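You operate a simulated robot arm through the tools that you are given. There is no shell and no other tool.

The job below is to be done with a simulated robot arm. You get a single attempt, and the scene is never put back.

JOB
Put things in order on the top of the fitting bench. At the end: the silver steel bracket from the top of the fitting bench stands where the black rubber buffer stood; the clear bulb from the top of the fitting bench is on the white parts box (marked "BULBS"); the orange marker post stands where the silver steel bracket stood; the black rubber buffer from the top of the fitting bench stands on top of the black cable reel; whatever was shut is shut again. Leave all else as you found it, and nothing knocked over.

Only the result counts: the job must be done as asked and must still hold three seconds after the hand-in. Knocking over, shifting, dropping, spilling or breaking anything else fails it.

ROBOT AND FRAMES
A 7-joint arm with a two-finger parallel gripper, fixed in place. Base frame: the origin is on the floor under the middle of its stand, x ahead of it, y to its left, z up; the work surface is at about z = 880. Readings come in mm, rad, newtons and seconds.
With the tool pointing down near the work surface it reaches from about 100 to 640 mm from the base axis. Its first joint turns from -1.152 to 1.152 rad. Payload 1.57 kg.
Tool frame: the origin (TCP) lies between the finger pads and is the grasp point; the fingertips stand 30 mm ahead of it; z points along the fingers, y is the line along which they close. Largest opening 80 mm; finger width 17, thickness 12; the body of the gripper, 40 by 82 mm, starts 80 mm behind the TCP.
Orientation is told as [roll, pitch, yaw] about the base's x, y, z axes, in that order, counted from this pose: with the fingers straight down and closing along the base's y, the tool's x points along the base's -x, its y along +y and its z along -z.

CONTROLS
- The arm moves only by the tool apply_moves. Its argument "increments" is a list of rows, each an object (a shift or turn left out is 0, a gripper value left out holds the last) with "delta_rot": the turn, a rotation vector about the tool's x, y, z in rad, a list of three; "slide": the shift along the tool's x, y, z in mm, a list of three; "hand": the closure in counts, from 0 (fully open) to 255 (shut). In form: [{"delta_rot": [rx, ry, rz], "slide": [dx, dy, dz], "hand": hand}, ...]. A call has 1 to 20 rows; each row shifts and turns the commanded pose from where the row before left it, along the tool's axes as they then stand. A row lasts 0.2 s, in which the tool goes at most 50 mm and 0.15 rad; a call with a longer step from one row to the next is refused whole, and so is a gripper value outside its range. A pose out of reach is approached as far as the arm can. The call stops where the force on the tool passes 40 N (or 10 N more than at its start, if that is more) or the arm is blocked; 0.2 s more then pass. The fingers move at their own pace (about 72 mm/s each) and stop on an object; they squeeze with about 33 N. The grip force told is the motor's: it shows also when the fingers shut on nothing. Time passes only in rows, and 0.2 s behind the last, so rows that do not move let the fingers close. The reply holds the time, the measured pose of the TCP, the force on the tool along the base axes, the opening and the grip force, in the units named above and with some noise, with the torque about the TCP (base axes, N m) and any sound that the robot's microphone picked up.
- Cameras (640 x 400 px; columns grow to the right, rows downward): "scene" is fixed at [35, 415.9, 1431.5]; the picture's right is [-0.92, -0.38, 0.00], its down [-0.19, 0.45, -0.87] and it looks along [0.33, -0.81, -0.49] (base axes); focal length 328 px, centre (320, 200). "wrist" rides on the gripper at [72, -7, -122] in the tool frame; the picture's right is [0.09, 1.00, 0.00], its down [-0.84, 0.08, -0.54] and it looks along [-0.54, 0.05, 0.84] (tool axes); focal length 238 px, centre (320, 200). There is no depth. A picture from a camera that has moved, and an enlarged one, comes with that camera's place and axes in the base frame and with its lens.
- grab_frame(camera): a new picture of that camera. It takes no simulated time.
- enlarge(camera, box): a new picture of the part [left, top, right, bottom] of that camera's present view, enlarged. It takes no simulated time.
- sign_off(): hands the job in; it is judged then, once.

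Places have to be worked out from the pictures, the camera data and where the tool is seen. Open the gripper and draw the arm clear of the work before you hand the job in, unless the task says otherwise.

The tools are called after "Request:" as a command line: name --argument value ..., lists and objects as JSON in quotes. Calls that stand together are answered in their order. apply_moves: Moves the arm, as the interface text tells. Its arguments: {"type":"object","properties":{"increments":{"type":"array","items":{"type":"object","properties":{"delta_rot":{"type":"array","items":{"type":"number"}},"slide":{"type":"array","items":{"type":"number"}},"hand":{"type":"number"}}}}},"required":["increments"]} The other tools are called the same way: grab_frame (camera) takes a picture; enlarge (camera, box) takes an enlarged picture of a part of a camera's view; sign_off () hands the job in.

At the start:

```text
time_s: 0.0
position: [439.4, -130.0, 1153.0]
tool_rot: [-0.001, -0.001, -0.001]
ft_force: [1.0, 0.5, 0.2]
moment: [0.01, 0.02, 0.03]
finger_gap: 79.9
finger_force: 0.0
```

scene: 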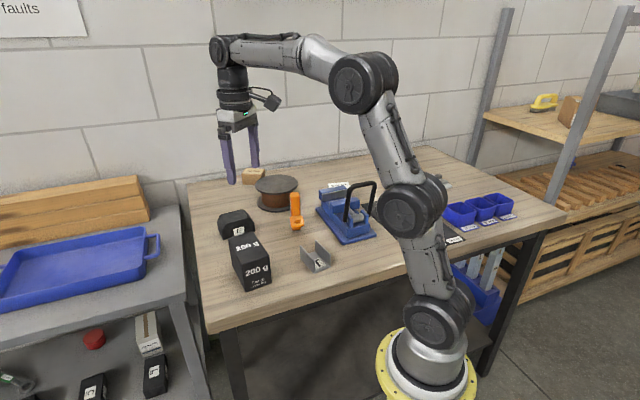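
wrist: 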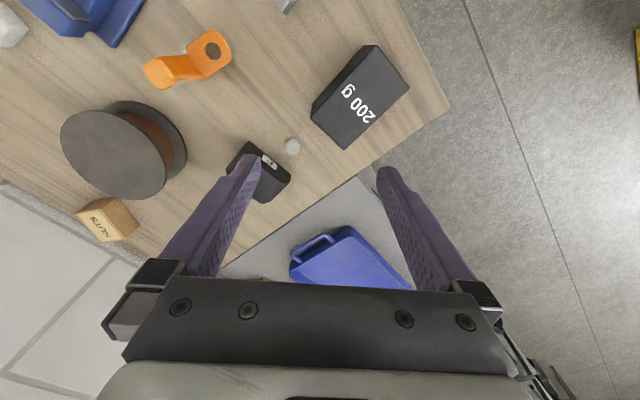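

I begin by looking closely at the scene to identify the objects on the bench.

Request:
enlarge --camera "scene" --box '[180, 140, 400, 300]'

Request:
enlarge --camera "scene" --box '[380, 140, 580, 280]'

Request:
enlarge --camera "wrist" --box '[0, 0, 460, 270]'

Request:
enlarge --camera "scene" --box '[0, 160, 220, 400]'

```text
2.50 times, centred on (290, 220) of scene
camera zoom: at [35.0, 415.9, 1431.5], right [-0.92, -0.38, 0.0], down [-0.19, 0.45, -0.87], along [0.33, -0.81, -0.49], focal length 820 px, centre (395, 150)
```

zoom: 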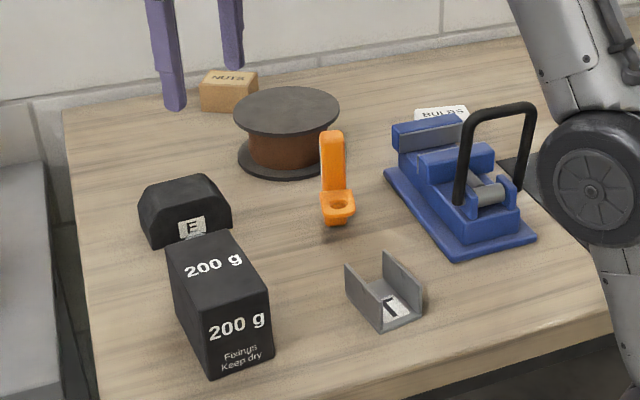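

```text
2.86 times, centred on (480, 210) of scene
camera zoom: at [35.0, 415.9, 1431.5], right [-0.92, -0.38, 0.0], down [-0.19, 0.45, -0.87], along [0.33, -0.81, -0.49], focal length 937 px, centre (-137, 171)
```

zoom: 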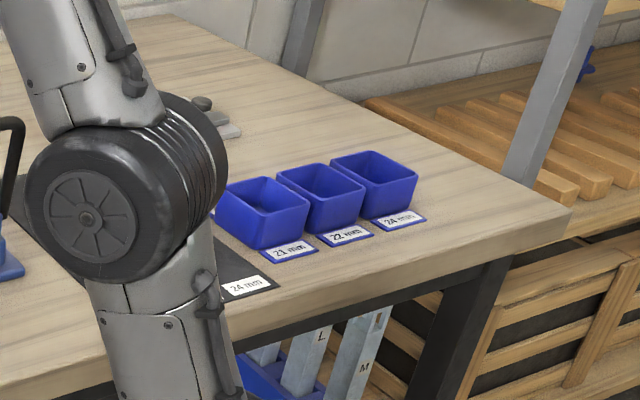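

```text
1.39 times, centred on (230, 135) of wrist
camera zoom: at [367.7, -137.1, 1275.5], right [-0.09, 1.0, 0.0], down [0.84, 0.08, 0.54], along [0.54, 0.05, -0.84], focal length 332 px, centre (445, 290)
```

zoom: 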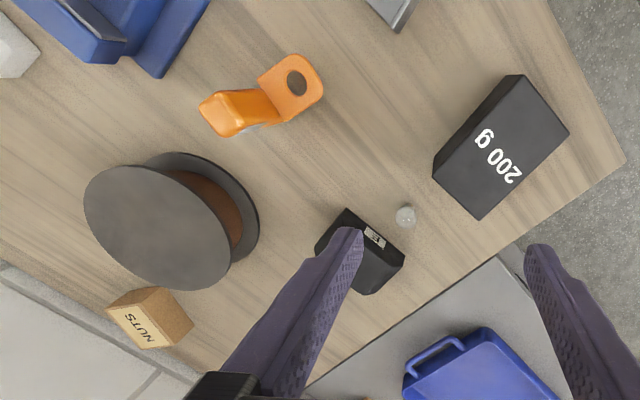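

```text
1.67 times, centred on (110, 280) of scene
camera zoom: at [35.0, 415.9, 1431.5], right [-0.92, -0.38, 0.0], down [-0.19, 0.45, -0.87], along [0.33, -0.81, -0.49], focal length 546 px, centre (670, 67)
```

zoom: 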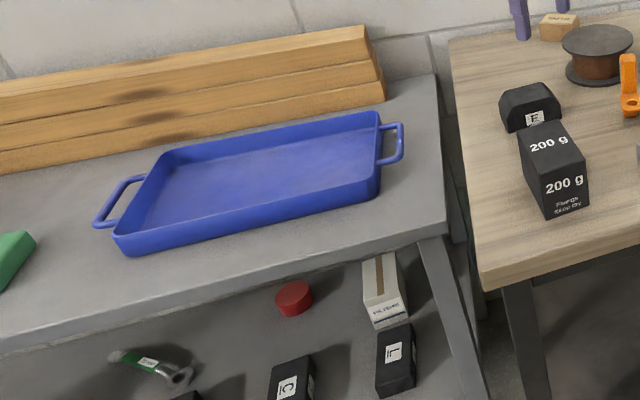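

I want finer detail on the blue device, the labelled white box behind it, and the other items.

Request:
enlarge --camera "scene" --box '[305, 165, 385, 250]'

Request:
enlarge --camera "scene" --box '[215, 160, 325, 300]'

Request:
enlarge --camera "wrist" --box '[0, 0, 240, 120]'

Request:
enlarge --camera "wrist" --box '[220, 120, 340, 200]'

Request:
enlarge --camera "scene" --box '[440, 60, 640, 220]'

```text
4.71 times, centred on (345, 208) of scene
camera zoom: at [35.0, 415.9, 1431.5], right [-0.92, -0.38, 0.0], down [-0.19, 0.45, -0.87], along [0.33, -0.81, -0.49], focal length 1543 px, centre (202, 165)
```

zoom: 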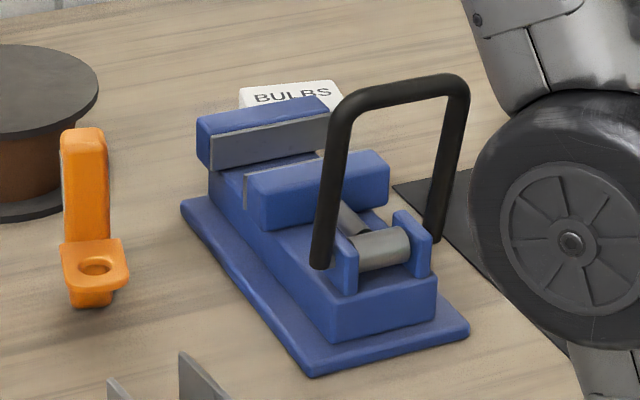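

```text
2.86 times, centred on (270, 230) of scene
camera zoom: at [35.0, 415.9, 1431.5], right [-0.92, -0.38, 0.0], down [-0.19, 0.45, -0.87], along [0.33, -0.81, -0.49], focal length 937 px, centre (463, 114)
```

zoom: 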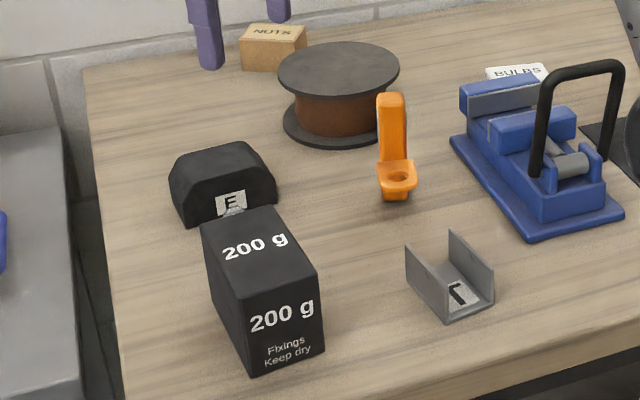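

```text
2.67 times, centred on (120, 60) of wrist
camera zoom: at [367.7, -137.1, 1275.5], right [-0.09, 1.0, 0.0], down [0.84, 0.08, 0.54], along [0.54, 0.05, -0.84], focal length 636 px, centre (853, 573)
```

zoom: 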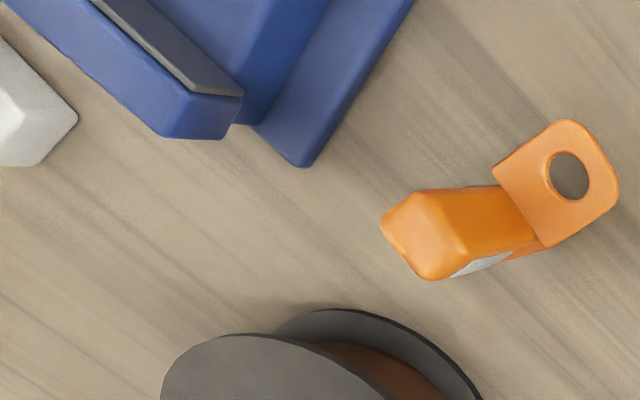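

```text
5.00 times, centred on (280, 160) of wrist
camera zoom: at [367.7, -137.1, 1275.5], right [-0.09, 1.0, 0.0], down [0.84, 0.08, 0.54], along [0.54, 0.05, -0.84], focal length 1192 px, centre (520, 400)
```

zoom: 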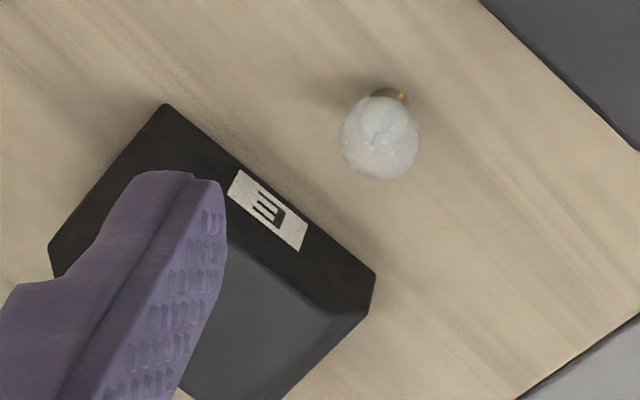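

```text
2.50 times, centred on (540, 140) of scene
camera zoom: at [35.0, 415.9, 1431.5], right [-0.92, -0.38, 0.0], down [-0.19, 0.45, -0.87], along [0.33, -0.81, -0.49], focal length 820 px, centre (-230, 350)
```

zoom: 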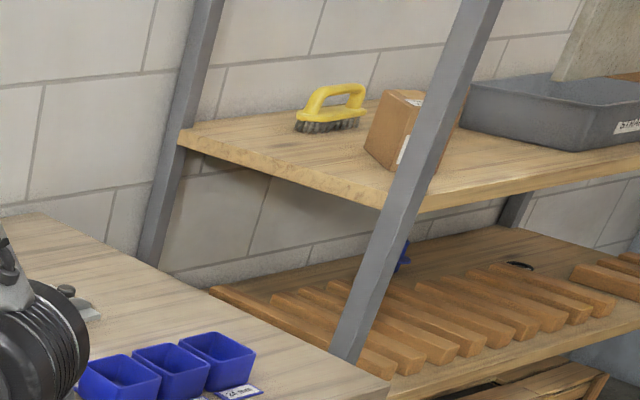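

The bulb is a small glass globe standing on its cap between the buffer and the 200 g box. I'll lift and draw the arm back toward the base, turning the wrist camera toward the reel, white box and post to view them better.

Request:
apply_moves --increments '[{"slide": [38, -14, -12]}, {"slide": [38, -14, -12]}, {"slide": [38, -14, -12]}, {"slide": [38, -14, -12]}, {"slide": [38, -14, -12]}, {"delta_rot": [0, 0, 0.15]}, {"delta_rot": [0, 0, 0.15]}, {"delta_rot": [0, 0, 0.15]}, {"delta_rot": [0, 0, 0.15]}, {"delta_rot": [0, 0, 0.15]}, {"delta_rot": [0, 0, 0.15]}]'

Request:
grab_frame --camera "wrist"

Request:
grab_frame --camera "scene"

```text
time_s: 2.4
position: [249.8, -199.9, 1214.1]
tool_rot: [-0.002, 0.0, -0.902]
ft_force: [0.4, -0.3, 0.2]
moment: [-0.01, 0.01, -0.04]
finger_gap: 80.0
finger_force: 0.1
```

```text
taken
camera wrist: at [200.1, -147.9, 1335.6], right [0.72, 0.69, 0.0], down [0.58, -0.61, 0.54], along [0.37, -0.39, -0.84], focal length 238 px, centre (320, 200)
```

wrist: 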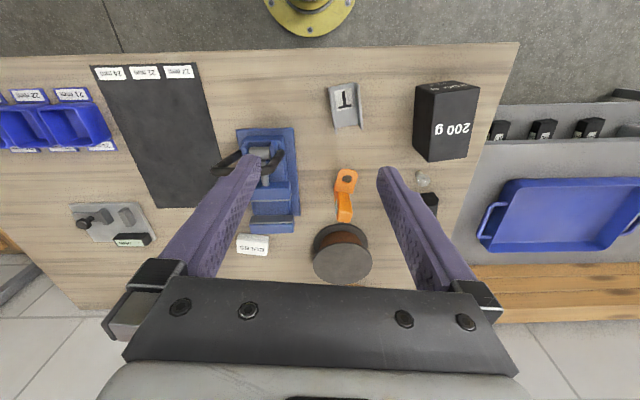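

```text
taken
```

scene: 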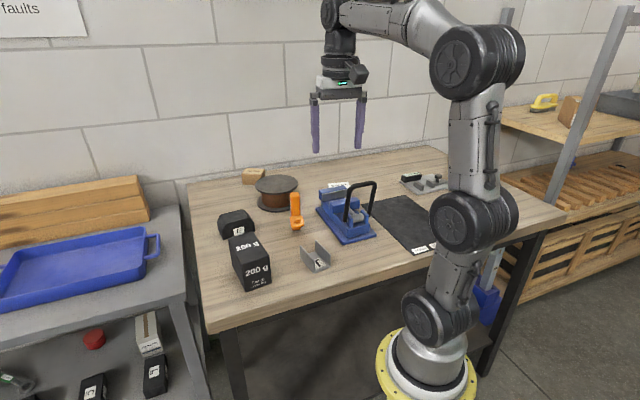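

Good overview. I'll zoom in on the main items from here.

Request:
enlarge --camera "wrist" --box '[220, 120, 400, 290]'

Request:
enlarge --camera "wrist" --box '[300, 70, 480, 170]'

Request:
enlarge --camera "wrist" --box '[380, 150, 470, 230]'

Request:
enlarge --camera "wrist" --box '[0, 50, 220, 260]'

Request:
enlarge --camera "wrist" --box '[220, 210, 320, 270]'

```text
2.35 times, centred on (310, 205) of wrist
camera zoom: at [200.1, -147.9, 1335.6], right [0.72, 0.69, 0.0], down [0.58, -0.61, 0.54], along [0.37, -0.39, -0.84], focal length 561 px, centre (344, 188)
```

zoom: 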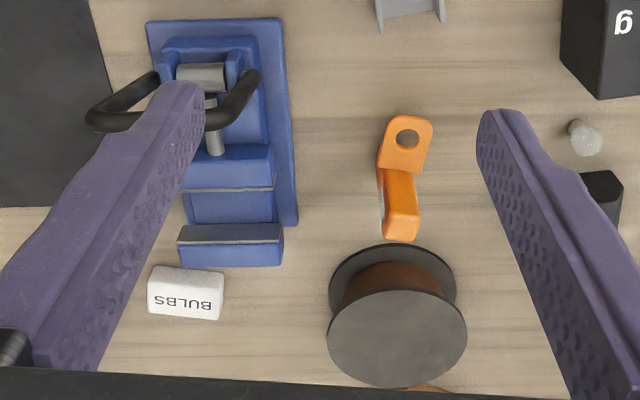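

```text
3.56 times, centred on (390, 120) of wrist
camera zoom: at [200.1, -147.9, 1335.6], right [0.72, 0.69, 0.0], down [0.58, -0.61, 0.54], along [0.37, -0.39, -0.84], focal length 848 px, centre (71, 484)
```

zoom: 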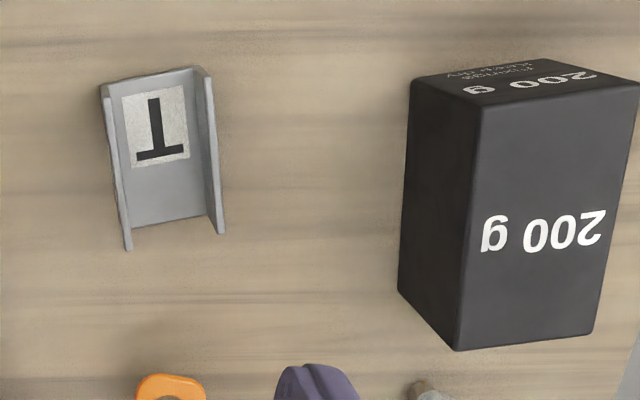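

```text
5.00 times, centred on (425, 190) of wrist
camera zoom: at [200.1, -147.9, 1335.6], right [0.72, 0.69, 0.0], down [0.58, -0.61, 0.54], along [0.37, -0.39, -0.84], focal length 1192 px, centre (-205, 250)
```

zoom: 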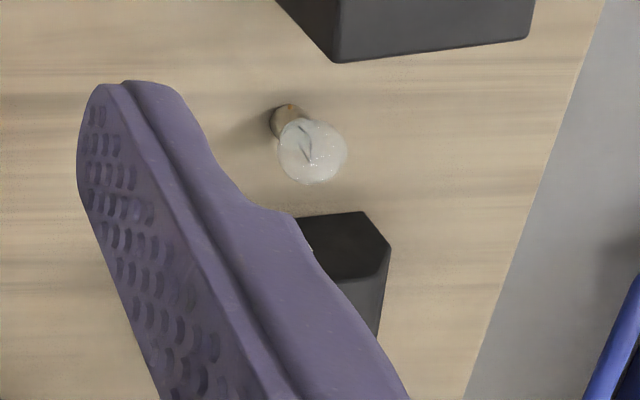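

```text
1.90 times, centred on (110, 155) of wrist
camera zoom: at [200.1, -147.9, 1335.6], right [0.72, 0.69, 0.0], down [0.58, -0.61, 0.54], along [0.37, -0.39, -0.84], focal length 454 px, centre (720, 286)
```

zoom: 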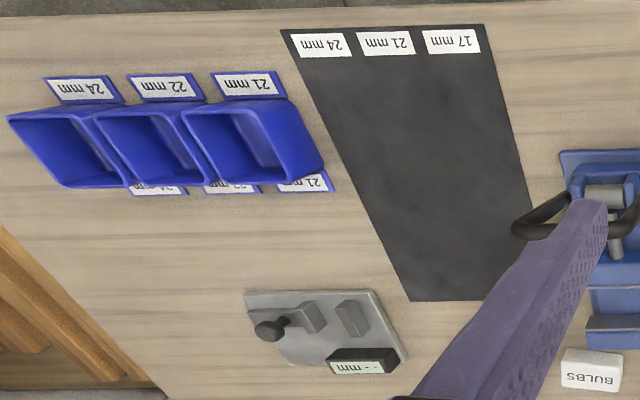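

```text
6.40 times, centred on (270, 240) of wrist
camera zoom: at [200.1, -147.9, 1335.6], right [0.72, 0.69, 0.0], down [0.58, -0.61, 0.54], along [0.37, -0.39, -0.84], focal length 1525 px, centre (640, -56)
```

zoom: 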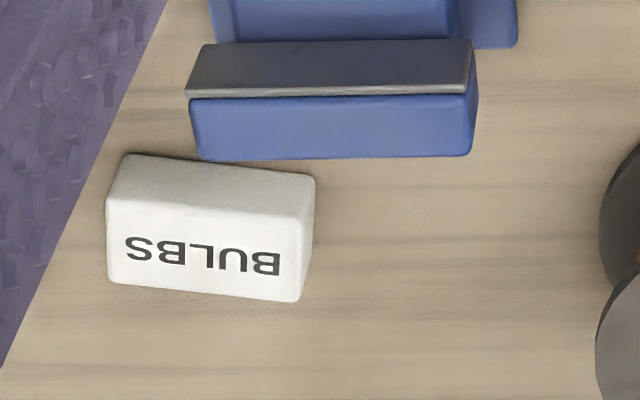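

The bulb stands upright near (507,-165), the white box top is near (364,-561, z≈910), the reel near (520,-410) with its top near z≈960, the post near (405,-306) and the bracket near (290,-190). I'll go high above the white box to test the reach and look at it and the reel closer.

Request:
apply_moves --increments '[{"slide": [-40, -16, 0]}, {"slide": [-40, -16, 0]}, {"slide": [-40, -16, 0]}, {"slide": [-40, -16, 0]}, {"slide": [-40, -16, 0]}, {"slide": [-40, -16, 0]}]'

Request:
grab_frame --camera "wrist"

Request:
grab_frame --camera "scene"

```text
time_s: 3.8
position: [310.1, -428.2, 1194.8]
tool_rot: [-0.001, 0.001, -0.901]
ft_force: [0.5, -0.3, 0.0]
moment: [0.03, -0.03, 0.01]
finger_gap: 79.7
finger_force: 0.0
out of reach, approached as far as the arm can: row 6
```

```text
taken
camera wrist: at [260.0, -377.3, 1316.8], right [0.72, 0.69, 0.0], down [0.58, -0.61, 0.54], along [0.37, -0.39, -0.84], focal length 238 px, centre (320, 200)
```

wrist: 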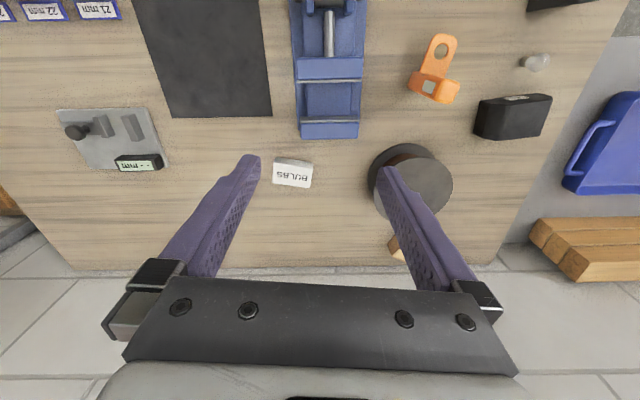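

```text
taken
```

scene: 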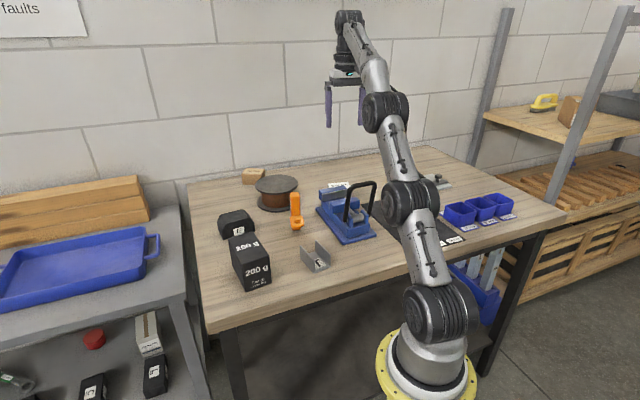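

Straight down, the reach shrinks at height, so for the far white box and reel I will have to lean the tool outward. I'll zoom into this view to fix the positions of the box, reel, buffer, bulb and post.

Request:
enlarge --camera "wrist" --box '[260, 100, 360, 200]'

Request:
enlarge --camera "wrist" --box '[350, 130, 470, 270]'

Request:
enlarge --camera "wrist" --box '[400, 20, 570, 150]'

Request:
enlarge --camera "scene" --box '[240, 165, 330, 235]'

```text
4.00 times, centred on (310, 150) of wrist
camera zoom: at [260.0, -377.3, 1316.8], right [0.72, 0.69, 0.0], down [0.58, -0.61, 0.54], along [0.37, -0.39, -0.84], focal length 953 px, centre (360, 400)
```

zoom: 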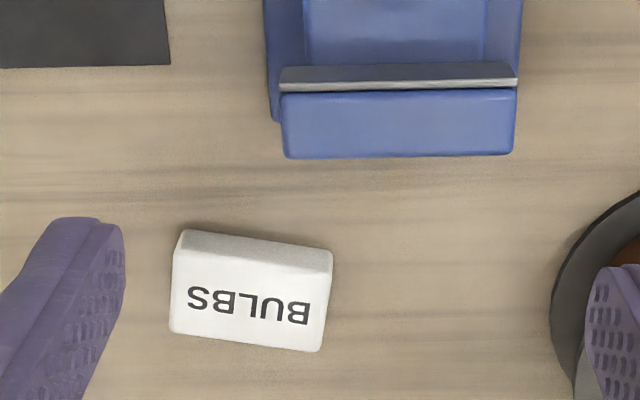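

```text
2.86 times, centred on (410, 200) of wrist
camera zoom: at [260.0, -377.3, 1316.8], right [0.72, 0.69, 0.0], down [0.58, -0.61, 0.54], along [0.37, -0.39, -0.84], focal length 681 px, centre (63, 200)
```

zoom: 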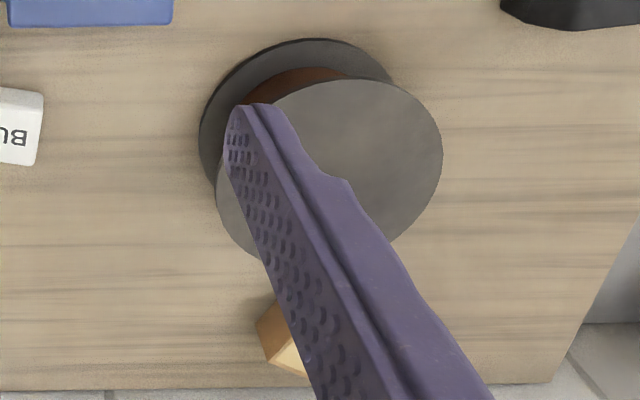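

```text
3.08 times, centred on (485, 85) of wrist
camera zoom: at [260.0, -377.3, 1316.8], right [0.72, 0.69, 0.0], down [0.58, -0.61, 0.54], along [0.37, -0.39, -0.84], focal length 733 px, centre (-188, 554)
```

zoom: 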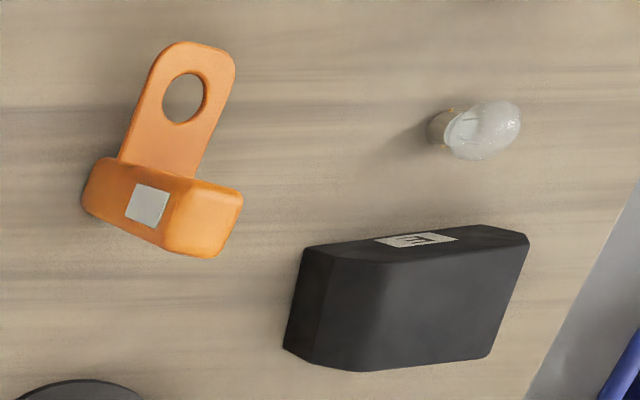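

```text
5.71 times, centred on (285, 200) of scene
camera zoom: at [35.0, 415.9, 1431.5], right [-0.92, -0.38, 0.0], down [-0.19, 0.45, -0.87], along [0.33, -0.81, -0.49], focal length 1874 px, centre (520, 200)
```

zoom: 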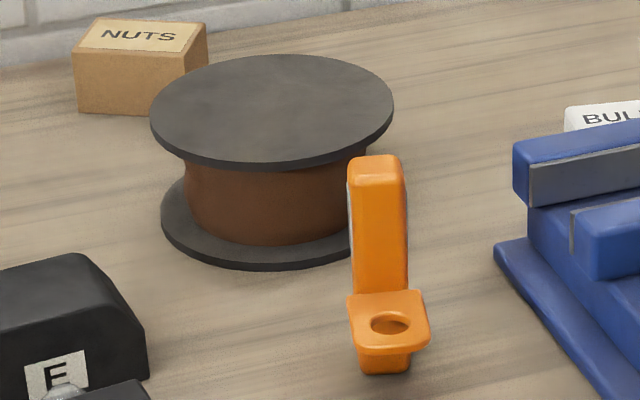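

Estimates now agree: white box top centre ≈ (363,-562,910), reel top centre ≈ (526,-417,953), buffer centre ≈ (565,-225). I'll rehearse the white box approach empty: lean the fingers 0.4 rad outward and descend to well above the box.

Request:
apply_moves --increments '[{"delta_rot": [0, -0.134, 0]}, {"delta_rot": [0, -0.133, 0]}, {"delta_rot": [0, -0.133, 0]}, {"slide": [-8.5, -6.9, 38.9]}, {"slide": [-8.5, -6.9, 38.9]}, {"slide": [-8.5, -6.9, 38.9]}, {"slide": [-8.5, -6.9, 38.9]}]'

Request:
grab_frame --camera "wrist"

Request:
grab_frame --camera "scene"

```text
time_s: 5.4
position: [345.3, -517.5, 1066.1]
tool_rot: [0.001, -0.402, -0.9]
ft_force: [-1.0, -0.5, 0.3]
moment: [0.03, -0.01, 0.01]
finger_gap: 80.1
finger_force: 0.0
```

```text
taken
camera wrist: at [268.6, -433.8, 1149.9], right [0.73, 0.69, -0.04], down [0.41, -0.39, 0.83], along [0.55, -0.62, -0.56], focal length 238 px, centre (320, 200)
```

wrist: 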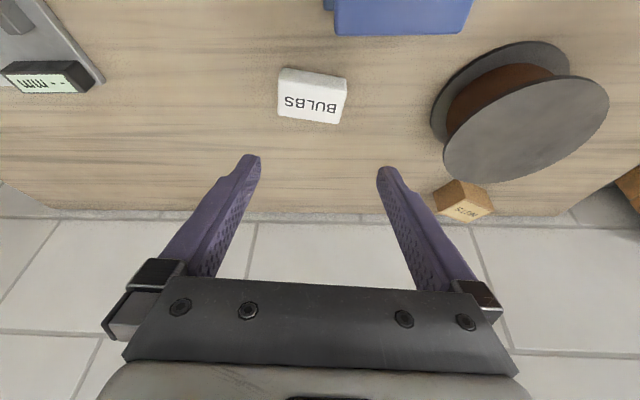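

```text
taken
```

scene: 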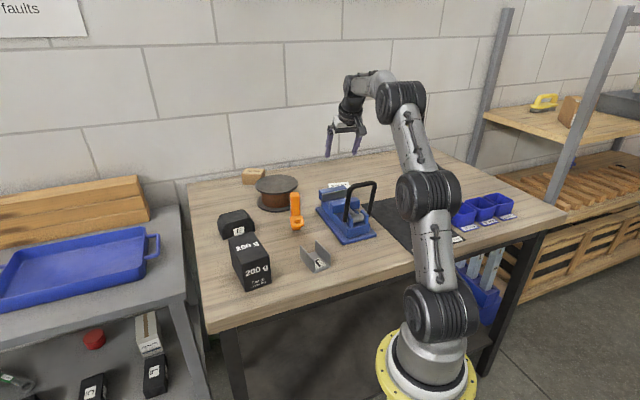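

The tilted pose is comfortably reachable. I'll zoom on the box and reel from here, then continue descending toward the box to confirm the final height is reachable.

Request:
enlarge --camera "wrist" --box '[265, 55, 365, 130]'

Request:
enlarge --camera "wrist" --box '[420, 30, 620, 220]'

Request:
apply_moves --increments '[{"slide": [-8.5, -6.9, 38.9]}, {"slide": [-8.5, -6.9, 38.9]}]'

Request:
grab_frame --camera "wrist"

Request:
grab_frame --camera "scene"

```text
5.33 times, centred on (315, 92) of wrist
camera zoom: at [268.6, -433.8, 1149.9], right [0.73, 0.69, -0.04], down [0.41, -0.39, 0.83], along [0.55, -0.62, -0.56], focal length 1271 px, centre (347, 773)
```

zoom: 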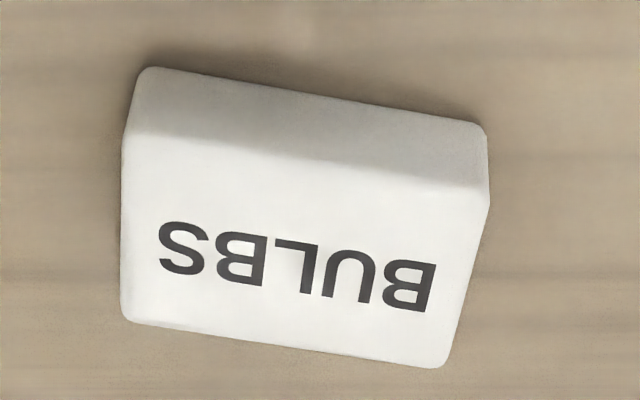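

```text
2.11 times, centred on (520, 125) of wrist
camera zoom: at [268.6, -433.8, 1149.9], right [0.73, 0.69, -0.04], down [0.41, -0.39, 0.83], along [0.55, -0.62, -0.56], focal length 502 px, centre (-101, 358)
```

zoom: 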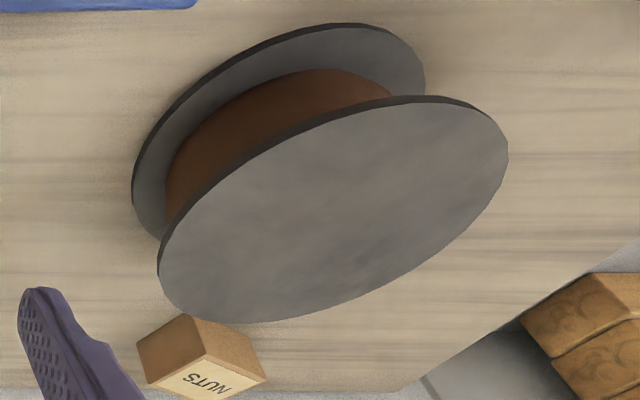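

```text
time_s: 6.0
position: [364.2, -563.5, 1000.5]
tool_rot: [-0.002, -0.4, -0.901]
ft_force: [0.4, 0.4, 0.5]
moment: [0.02, 0.04, 0.02]
finger_gap: 80.1
finger_force: 0.0
```

```text
taken
camera wrist: at [288.6, -479.1, 1084.2], right [0.73, 0.69, -0.04], down [0.41, -0.39, 0.83], along [0.55, -0.62, -0.56], focal length 238 px, centre (320, 200)
```

wrist: 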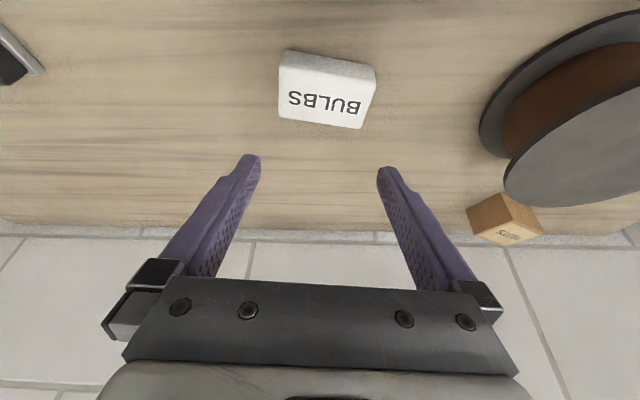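

```text
taken
```

scene: 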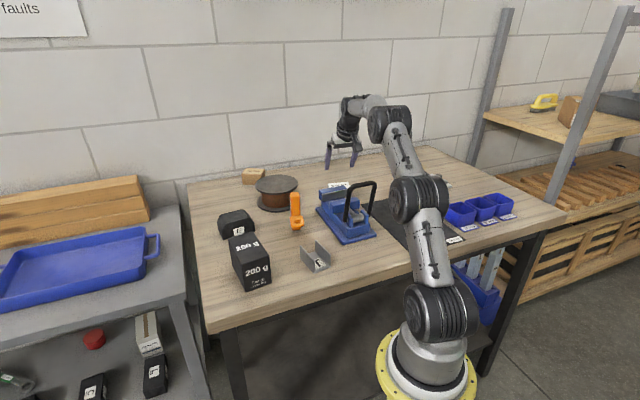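

The box centre computes to (364,-564), matching the TCP's present x,y. I'll descend 40 mm further to confirm the placing height is reachable with the vise handle clear.

Request:
apply_moves --increments '[{"slide": [7.8, 0, 18.4]}, {"slide": [7.8, 0, 18.4]}]'

Request:
enlarge --camera "scene" --box '[300, 80, 460, 260]'

Request:
grab_frame --camera "wrist"

```text
time_s: 6.6
position: [362.2, -562.1, 960.4]
tool_rot: [-0.002, -0.399, -0.901]
ft_force: [-0.3, 0.0, -0.3]
moment: [0.0, 0.02, -0.02]
finger_gap: 79.9
finger_force: 0.1
```

```text
2.22 times, centred on (380, 170) of scene
camera zoom: at [35.0, 415.9, 1431.5], right [-0.92, -0.38, 0.0], down [-0.19, 0.45, -0.87], along [0.33, -0.81, -0.49], focal length 729 px, centre (187, 267)
```

zoom: 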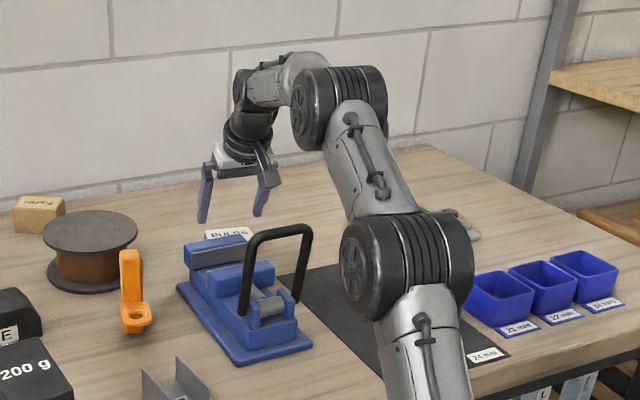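

```text
taken
camera wrist: at [287.7, -479.4, 1044.6], right [0.73, 0.69, -0.04], down [0.41, -0.39, 0.82], along [0.55, -0.61, -0.56], focal length 238 px, centre (320, 200)
```

wrist: 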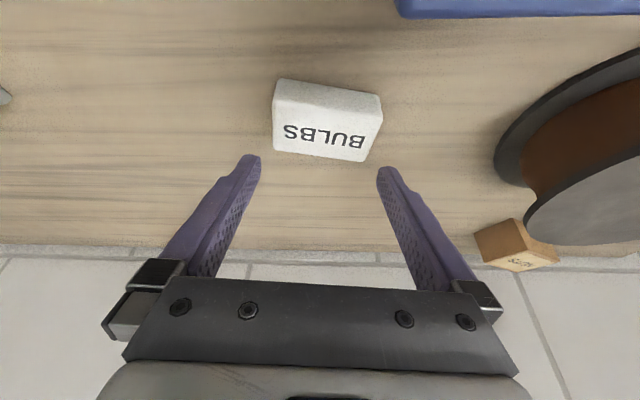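

Rehearsal succeeded: (362,-562,960) at tilt 0.4 is reachable and clear of the vise. Now I rise, keep the same tilt, turn to yaw 0 and head for the bulb, closing the fingers on the way to see exactly where the grip centre line appears in the wrist picture.

Request:
apply_moves --increments '[{"slide": [-18, 0, -42.6]}, {"slide": [-18, 0, -42.6]}, {"slide": [-18, 0, -42.6], "hand": 255}, {"delta_rot": [-0.0584, 0, -0.1381]}, {"delta_rot": [-0.0584, 0, -0.1381]}, {"delta_rot": [-0.0584, 0, -0.1381]}, {"delta_rot": [-0.0584, 0, -0.1381]}, {"delta_rot": [-0.0584, 0, -0.1381]}, {"delta_rot": [-0.0584, 0, -0.1381]}]'

Request:
grab_frame --camera "wrist"

```text
time_s: 8.6
position: [354.6, -541.5, 1085.9]
tool_rot: [-0.001, -0.4, 0.004]
ft_force: [0.8, 0.1, -0.3]
moment: [0.0, 0.04, 0.02]
finger_gap: 0.2
finger_force: 21.5
out of reach, approached as far as the arm can: row 7, 8, 9
```

```text
taken
camera wrist: at [239.9, -548.4, 1170.5], right [-0.09, 1.0, -0.04], down [0.56, 0.08, 0.82], along [0.82, 0.05, -0.56], focal length 238 px, centre (320, 200)
```

wrist: 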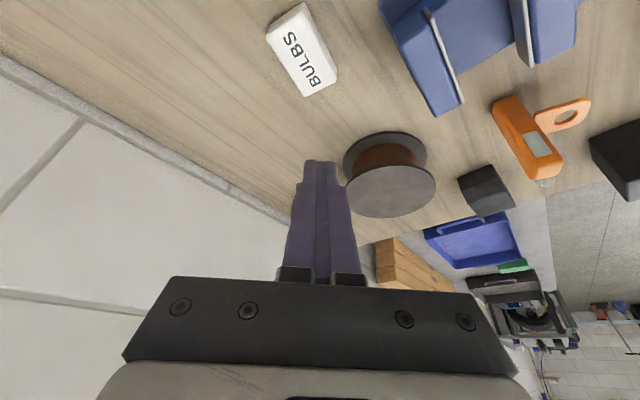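

I zoom on the closed finger seam to calibrate the grip line.

Request:
enlarge --camera "wrist" --box '[270, 145, 370, 225]'

```text
5.00 times, centred on (320, 185) of wrist
camera zoom: at [239.9, -548.4, 1170.5], right [-0.09, 1.0, -0.04], down [0.56, 0.08, 0.82], along [0.82, 0.05, -0.56], focal length 1192 px, centre (320, 275)
```

zoom: 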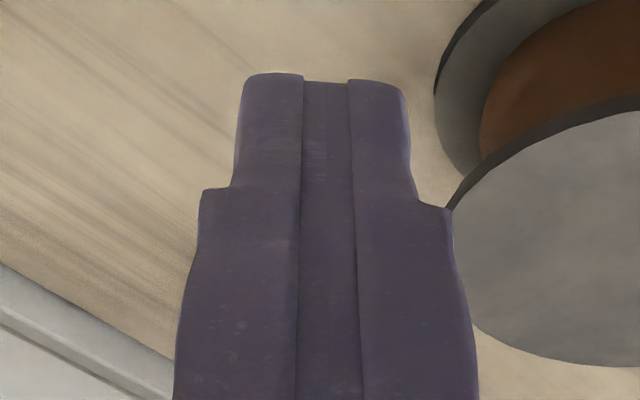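

The seam sits at column ≈321, as predicted. Now I move to a viewing pose above the bulb (about x 490, y -166, z 1015), with the gripper opened to about 50 mm.

Request:
apply_moves --increments '[{"slide": [0, 47, 0]}, {"slide": [0, 47, 0]}, {"slide": [0, 47, 0]}, {"slide": [-20.7, 39, 8.75], "hand": 95}, {"slide": [-20.7, 39, 8.75]}, {"slide": [-20.7, 39, 8.75]}, {"slide": [-20.7, 39, 8.75]}, {"slide": [-20.7, 39, 8.75]}, {"slide": [-20.7, 39, 8.75]}, {"slide": [13.6, 0, 32.2]}, {"slide": [13.6, 0, 32.2]}]'

Request:
grab_frame --camera "wrist"

Request:
grab_frame --camera "scene"

```text
time_s: 11.0
position: [501.7, -245.2, 1028.0]
tool_rot: [0.0, -0.401, 0.001]
ft_force: [0.7, -0.4, 0.1]
moment: [-0.02, 0.03, 0.0]
finger_gap: 50.4
finger_force: 0.0
out of reach, approached as far as the arm can: row 1, 2, 3
```

```text
taken
camera wrist: at [388.2, -252.6, 1112.4], right [-0.08, 1.0, -0.04], down [0.56, 0.08, 0.83], along [0.82, 0.05, -0.56], focal length 238 px, centre (320, 200)
```

wrist: 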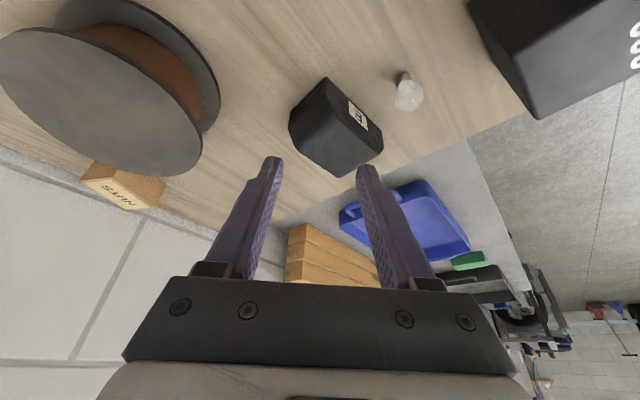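

```text
taken
```

scene: 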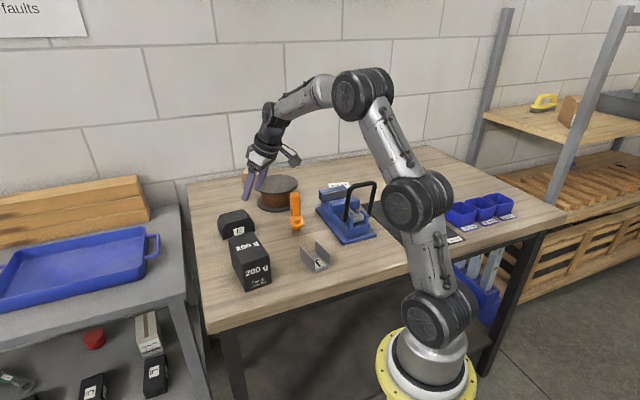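

Some early rows were clipped by reach, so I'm above the buffer at (502,-245,1028). It's a good view: I'll zoom on the buffer and bulb.

Request:
enlarge --camera "wrist" --box '[275, 60, 435, 190]'

Request:
enlarge --camera "wrist" --box '[380, 60, 440, 120]'

```text
3.08 times, centred on (355, 125) of wrist
camera zoom: at [388.2, -252.6, 1112.4], right [-0.08, 1.0, -0.04], down [0.56, 0.08, 0.83], along [0.82, 0.05, -0.56], focal length 733 px, centre (212, 431)
```

zoom: 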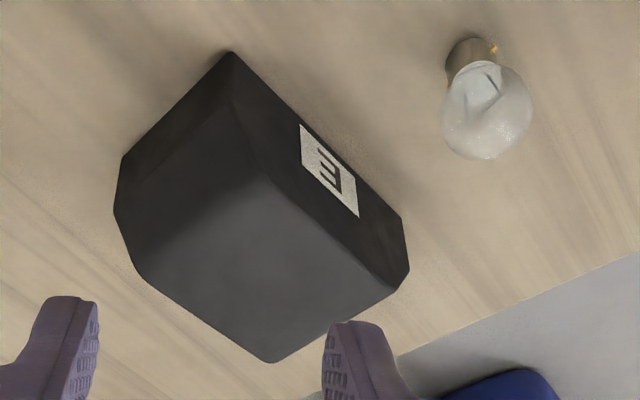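

```text
6.67 times, centred on (410, 90) of wrist
camera zoom: at [388.2, -252.6, 1112.4], right [-0.08, 1.0, -0.04], down [0.56, 0.08, 0.83], along [0.82, 0.05, -0.56], focal length 1589 px, centre (-280, 933)
```

zoom: 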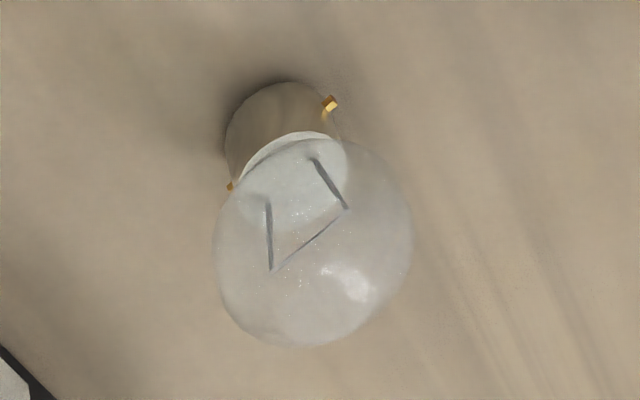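

The buffer is centred near (564,-225), about 95×56×50 mm with its long axis at 51°; the bulb globe is near (508,-167, z≈907), about 26 mm wide. I'll move over the bulb and part way down for a precise look.

Request:
apply_moves --increments '[{"slide": [-1.4, 39, 0.6]}, {"slide": [-1.4, 39, 0.6]}, {"slide": [11.6, 0, 27.6]}, {"slide": [11.6, 0, 27.6]}]'

Request:
grab_frame --camera "wrist"

Request:
enlarge --camera "wrist" --box '[270, 60, 370, 180]'

Request:
enlarge --camera "scene" --box '[200, 100, 340, 300]'

```text
time_s: 12.0
position: [505.9, -166.6, 966.2]
tool_rot: [0.0, -0.4, -0.001]
ft_force: [0.2, -0.1, 0.5]
moment: [-0.03, 0.01, -0.02]
finger_gap: 50.3
finger_force: 0.2
```

```text
taken
camera wrist: at [391.7, -173.8, 1050.9], right [-0.08, 1.0, -0.04], down [0.56, 0.08, 0.83], along [0.82, 0.05, -0.56], focal length 238 px, centre (320, 200)
```

wrist: 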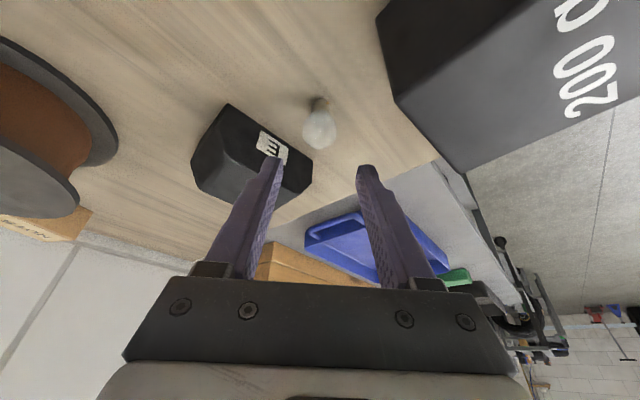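

```text
3.33 times, centred on (320, 120) of wrist
camera zoom: at [391.7, -173.8, 1050.9], right [-0.08, 1.0, -0.04], down [0.56, 0.08, 0.83], along [0.82, 0.05, -0.56], focal length 794 px, centre (320, 467)
```

zoom: 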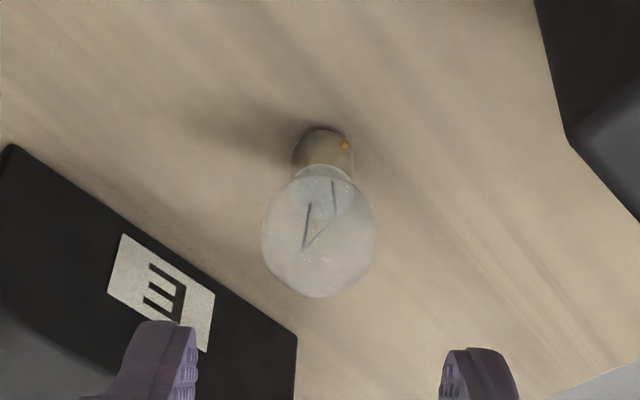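

```text
2.00 times, centred on (270, 200) of scene
camera zoom: at [35.0, 415.9, 1431.5], right [-0.92, -0.38, 0.0], down [-0.19, 0.45, -0.87], along [0.33, -0.81, -0.49], focal length 656 px, centre (420, 200)
```

zoom: 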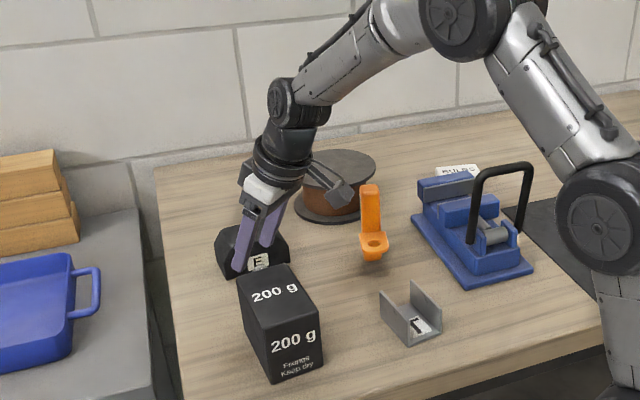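

The bulb sits about 2.5 mm to tool −y of the grip line. I shift that, come halfway down, and check the centring again.

Request:
apply_moves --increments '[{"slide": [0, -2.5, 0]}, {"slide": [9.5, 0, 23.4]}]'

Request:
enlarge --camera "wrist" --box '[260, 100, 380, 200]'

```text
time_s: 12.6
position: [506.2, -170.2, 942.2]
tool_rot: [0.002, -0.401, 0.001]
ft_force: [0.1, -0.6, 0.7]
moment: [0.0, 0.0, -0.01]
finger_gap: 50.1
finger_force: 0.1
```

```text
4.00 times, centred on (320, 150) of wrist
camera zoom: at [391.4, -177.0, 1026.3], right [-0.08, 1.0, -0.04], down [0.56, 0.08, 0.83], along [0.82, 0.05, -0.56], focal length 953 px, centre (320, 400)
```

zoom: 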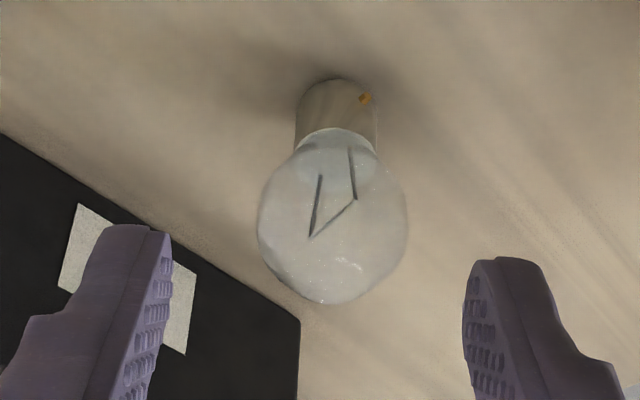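

Bulb is now within about 1 mm of centre. I correct the last 0.8 mm, descend to the globe, then close gently in stages.

Request:
apply_moves --increments '[{"slide": [4.3, 0.8, 12.5]}, {"slide": [4.3, 0, 12.6]}, {"slide": [0, 0, 0]}]'

Request:
enlarge --camera "wrist" --box '[260, 100, 380, 200]'

Request:
enlarge --camera "scene" --box '[210, 180, 310, 280]'

```text
time_s: 13.4
position: [507.0, -168.2, 915.8]
tool_rot: [-0.001, -0.4, -0.001]
ft_force: [-0.2, -0.2, 0.3]
moment: [0.01, 0.02, -0.01]
finger_gap: 50.1
finger_force: 0.1
```

```text
4.00 times, centred on (320, 150) of wrist
camera zoom: at [393.4, -176.0, 999.8], right [-0.08, 1.0, -0.04], down [0.56, 0.08, 0.83], along [0.82, 0.05, -0.56], focal length 953 px, centre (320, 400)
```

zoom: 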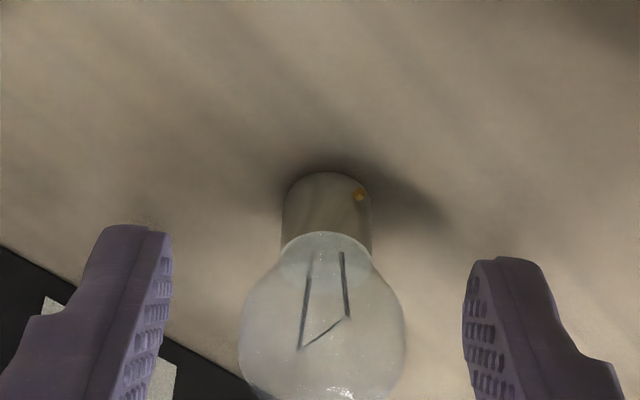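

```text
4.00 times, centred on (260, 230) of scene
camera zoom: at [35.0, 415.9, 1431.5], right [-0.92, -0.38, 0.0], down [-0.19, 0.45, -0.87], along [0.33, -0.81, -0.49], focal length 1312 px, centre (560, 80)
```

zoom: 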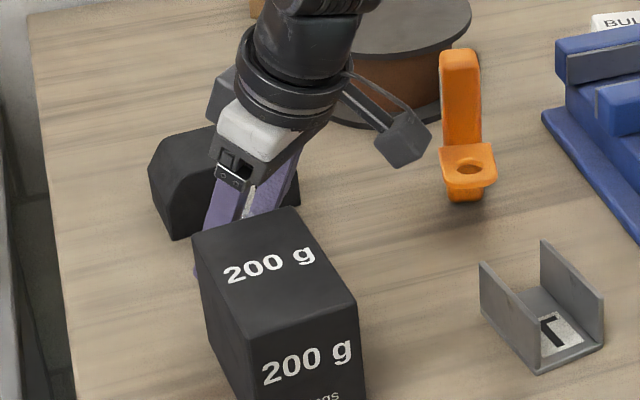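

Well centred (≈0.2 mm). A small 3 mm outward nudge, then close in stages while watching gap and force.

Request:
apply_moves --increments '[{"slide": [-3, 0, 0]}, {"hand": 150}, {"hand": 160}, {"hand": 166}, {"hand": 170}, {"hand": 172}]'

Request:
enlarge --camera "wrist" --box '[260, 100, 380, 200]'

```text
time_s: 14.8
position: [509.3, -167.9, 916.7]
tool_rot: [0.0, -0.4, -0.001]
ft_force: [0.7, -0.3, -0.1]
moment: [0.0, 0.01, 0.02]
finger_gap: 26.1
finger_force: 0.0
```

```text
4.00 times, centred on (320, 150) of wrist
camera zoom: at [395.8, -175.9, 1000.5], right [-0.08, 1.0, -0.04], down [0.56, 0.08, 0.83], along [0.82, 0.05, -0.56], focal length 953 px, centre (320, 400)
```

zoom: 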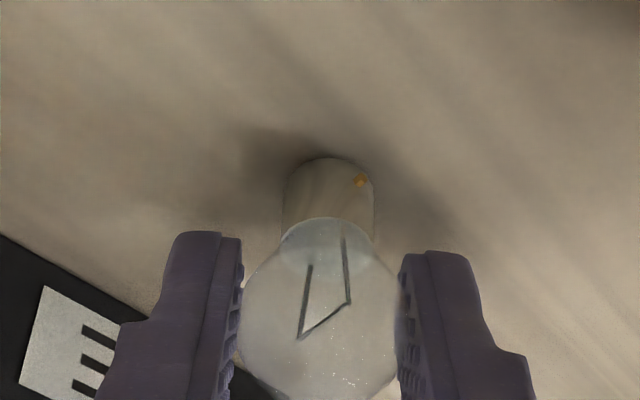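

Fingers are at 26.1 mm with no force yet, just touching the globe evenly. I continue closing in small steps.

Request:
apply_moves --increments '[{"hand": 175}, {"hand": 175}]'

Request:
apply_moves --increments '[{"hand": 180}, {"hand": 180}]'

```text
time_s: 15.4
position: [509.8, -169.3, 916.2]
tool_rot: [-0.001, -0.399, 0.0]
ft_force: [-0.6, 0.2, 0.1]
moment: [0.01, 0.02, 0.0]
finger_gap: 25.4
finger_force: 0.4
```

```text
time_s: 16.0
position: [510.4, -167.3, 916.1]
tool_rot: [-0.001, -0.398, 0.0]
ft_force: [0.2, 0.1, 0.1]
moment: [0.01, 0.01, 0.0]
finger_gap: 24.5
finger_force: 1.2
```

Request:
apply_moves --increments '[{"hand": 190}, {"hand": 190}]'

Request:
apply_moves --increments '[{"hand": 205}, {"hand": 205}]'

Request:
enlarge --camera "wrist" --box '[260, 100, 380, 200]'

```text
time_s: 16.6
position: [508.7, -168.4, 915.9]
tool_rot: [-0.002, -0.401, 0.0]
ft_force: [-0.2, 0.8, -0.9]
moment: [-0.02, 0.0, -0.01]
finger_gap: 23.6
finger_force: 14.1
```

```text
time_s: 17.2
position: [510.2, -168.7, 917.1]
tool_rot: [0.0, -0.399, 0.0]
ft_force: [-0.4, 0.3, -0.3]
moment: [0.02, 0.01, 0.0]
finger_gap: 23.6
finger_force: 13.9
```

```text
4.00 times, centred on (320, 150) of wrist
camera zoom: at [395.7, -175.9, 1000.5], right [-0.08, 1.0, -0.04], down [0.56, 0.08, 0.83], along [0.82, 0.05, -0.56], focal length 953 px, centre (320, 400)
```

zoom: 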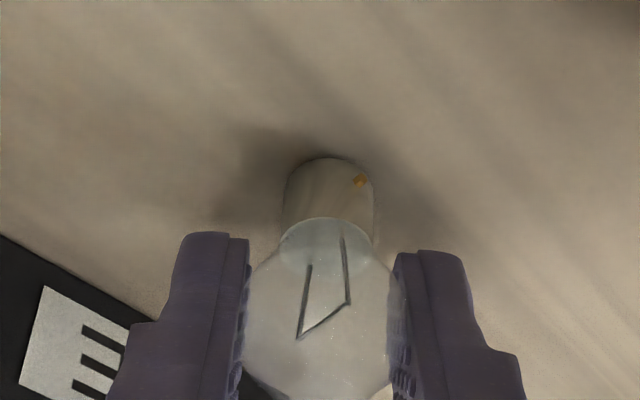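

The bulb is held at 23.6 mm with ≈14 N. I lift slowly a little and check.

Request:
apply_moves --increments '[{"slide": [-1.95, 0, -4.6]}, {"slide": [-3.9, 0, -9.2]}, {"slide": [-5.8, 0, -13.8]}, {"slide": [-7.8, 0, -18.4]}, {"slide": [0, 0, 0]}]'

Request:
grab_frame --camera "wrist"

Request:
enlarge --camera "scene" --box '[200, 150, 320, 270]'

```text
time_s: 18.4
position: [510.4, -167.4, 966.0]
tool_rot: [0.0, -0.4, 0.0]
ft_force: [-0.7, -0.8, -0.7]
moment: [0.02, -0.01, 0.0]
finger_gap: 23.1
finger_force: 13.7
```

```text
taken
camera wrist: at [396.0, -174.4, 1050.3], right [-0.08, 1.0, -0.04], down [0.56, 0.08, 0.83], along [0.82, 0.05, -0.56], focal length 238 px, centre (320, 200)
```

wrist: 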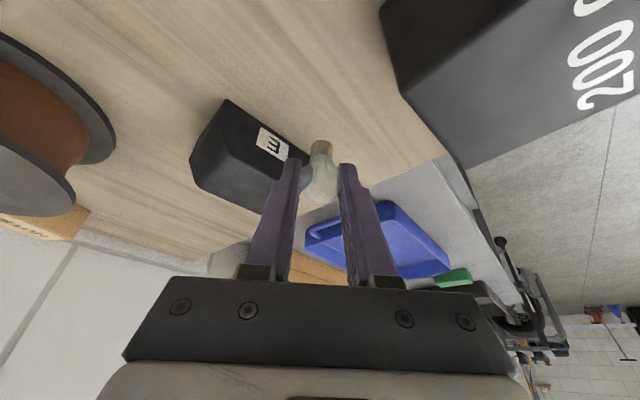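

```text
3.33 times, centred on (260, 210) of scene
camera zoom: at [35.0, 415.9, 1431.5], right [-0.92, -0.38, 0.0], down [-0.19, 0.45, -0.87], along [0.33, -0.81, -0.49], focal length 1093 px, centre (520, 167)
```

zoom: 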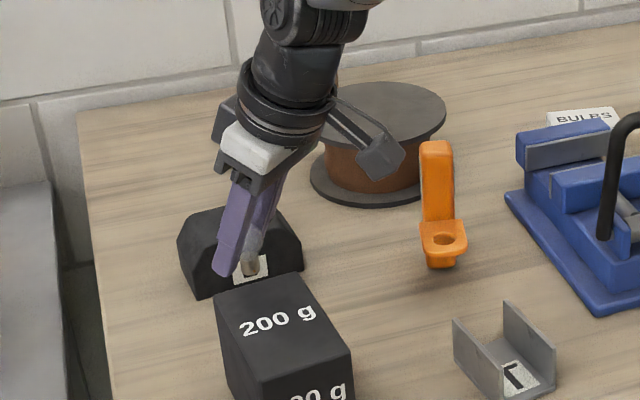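

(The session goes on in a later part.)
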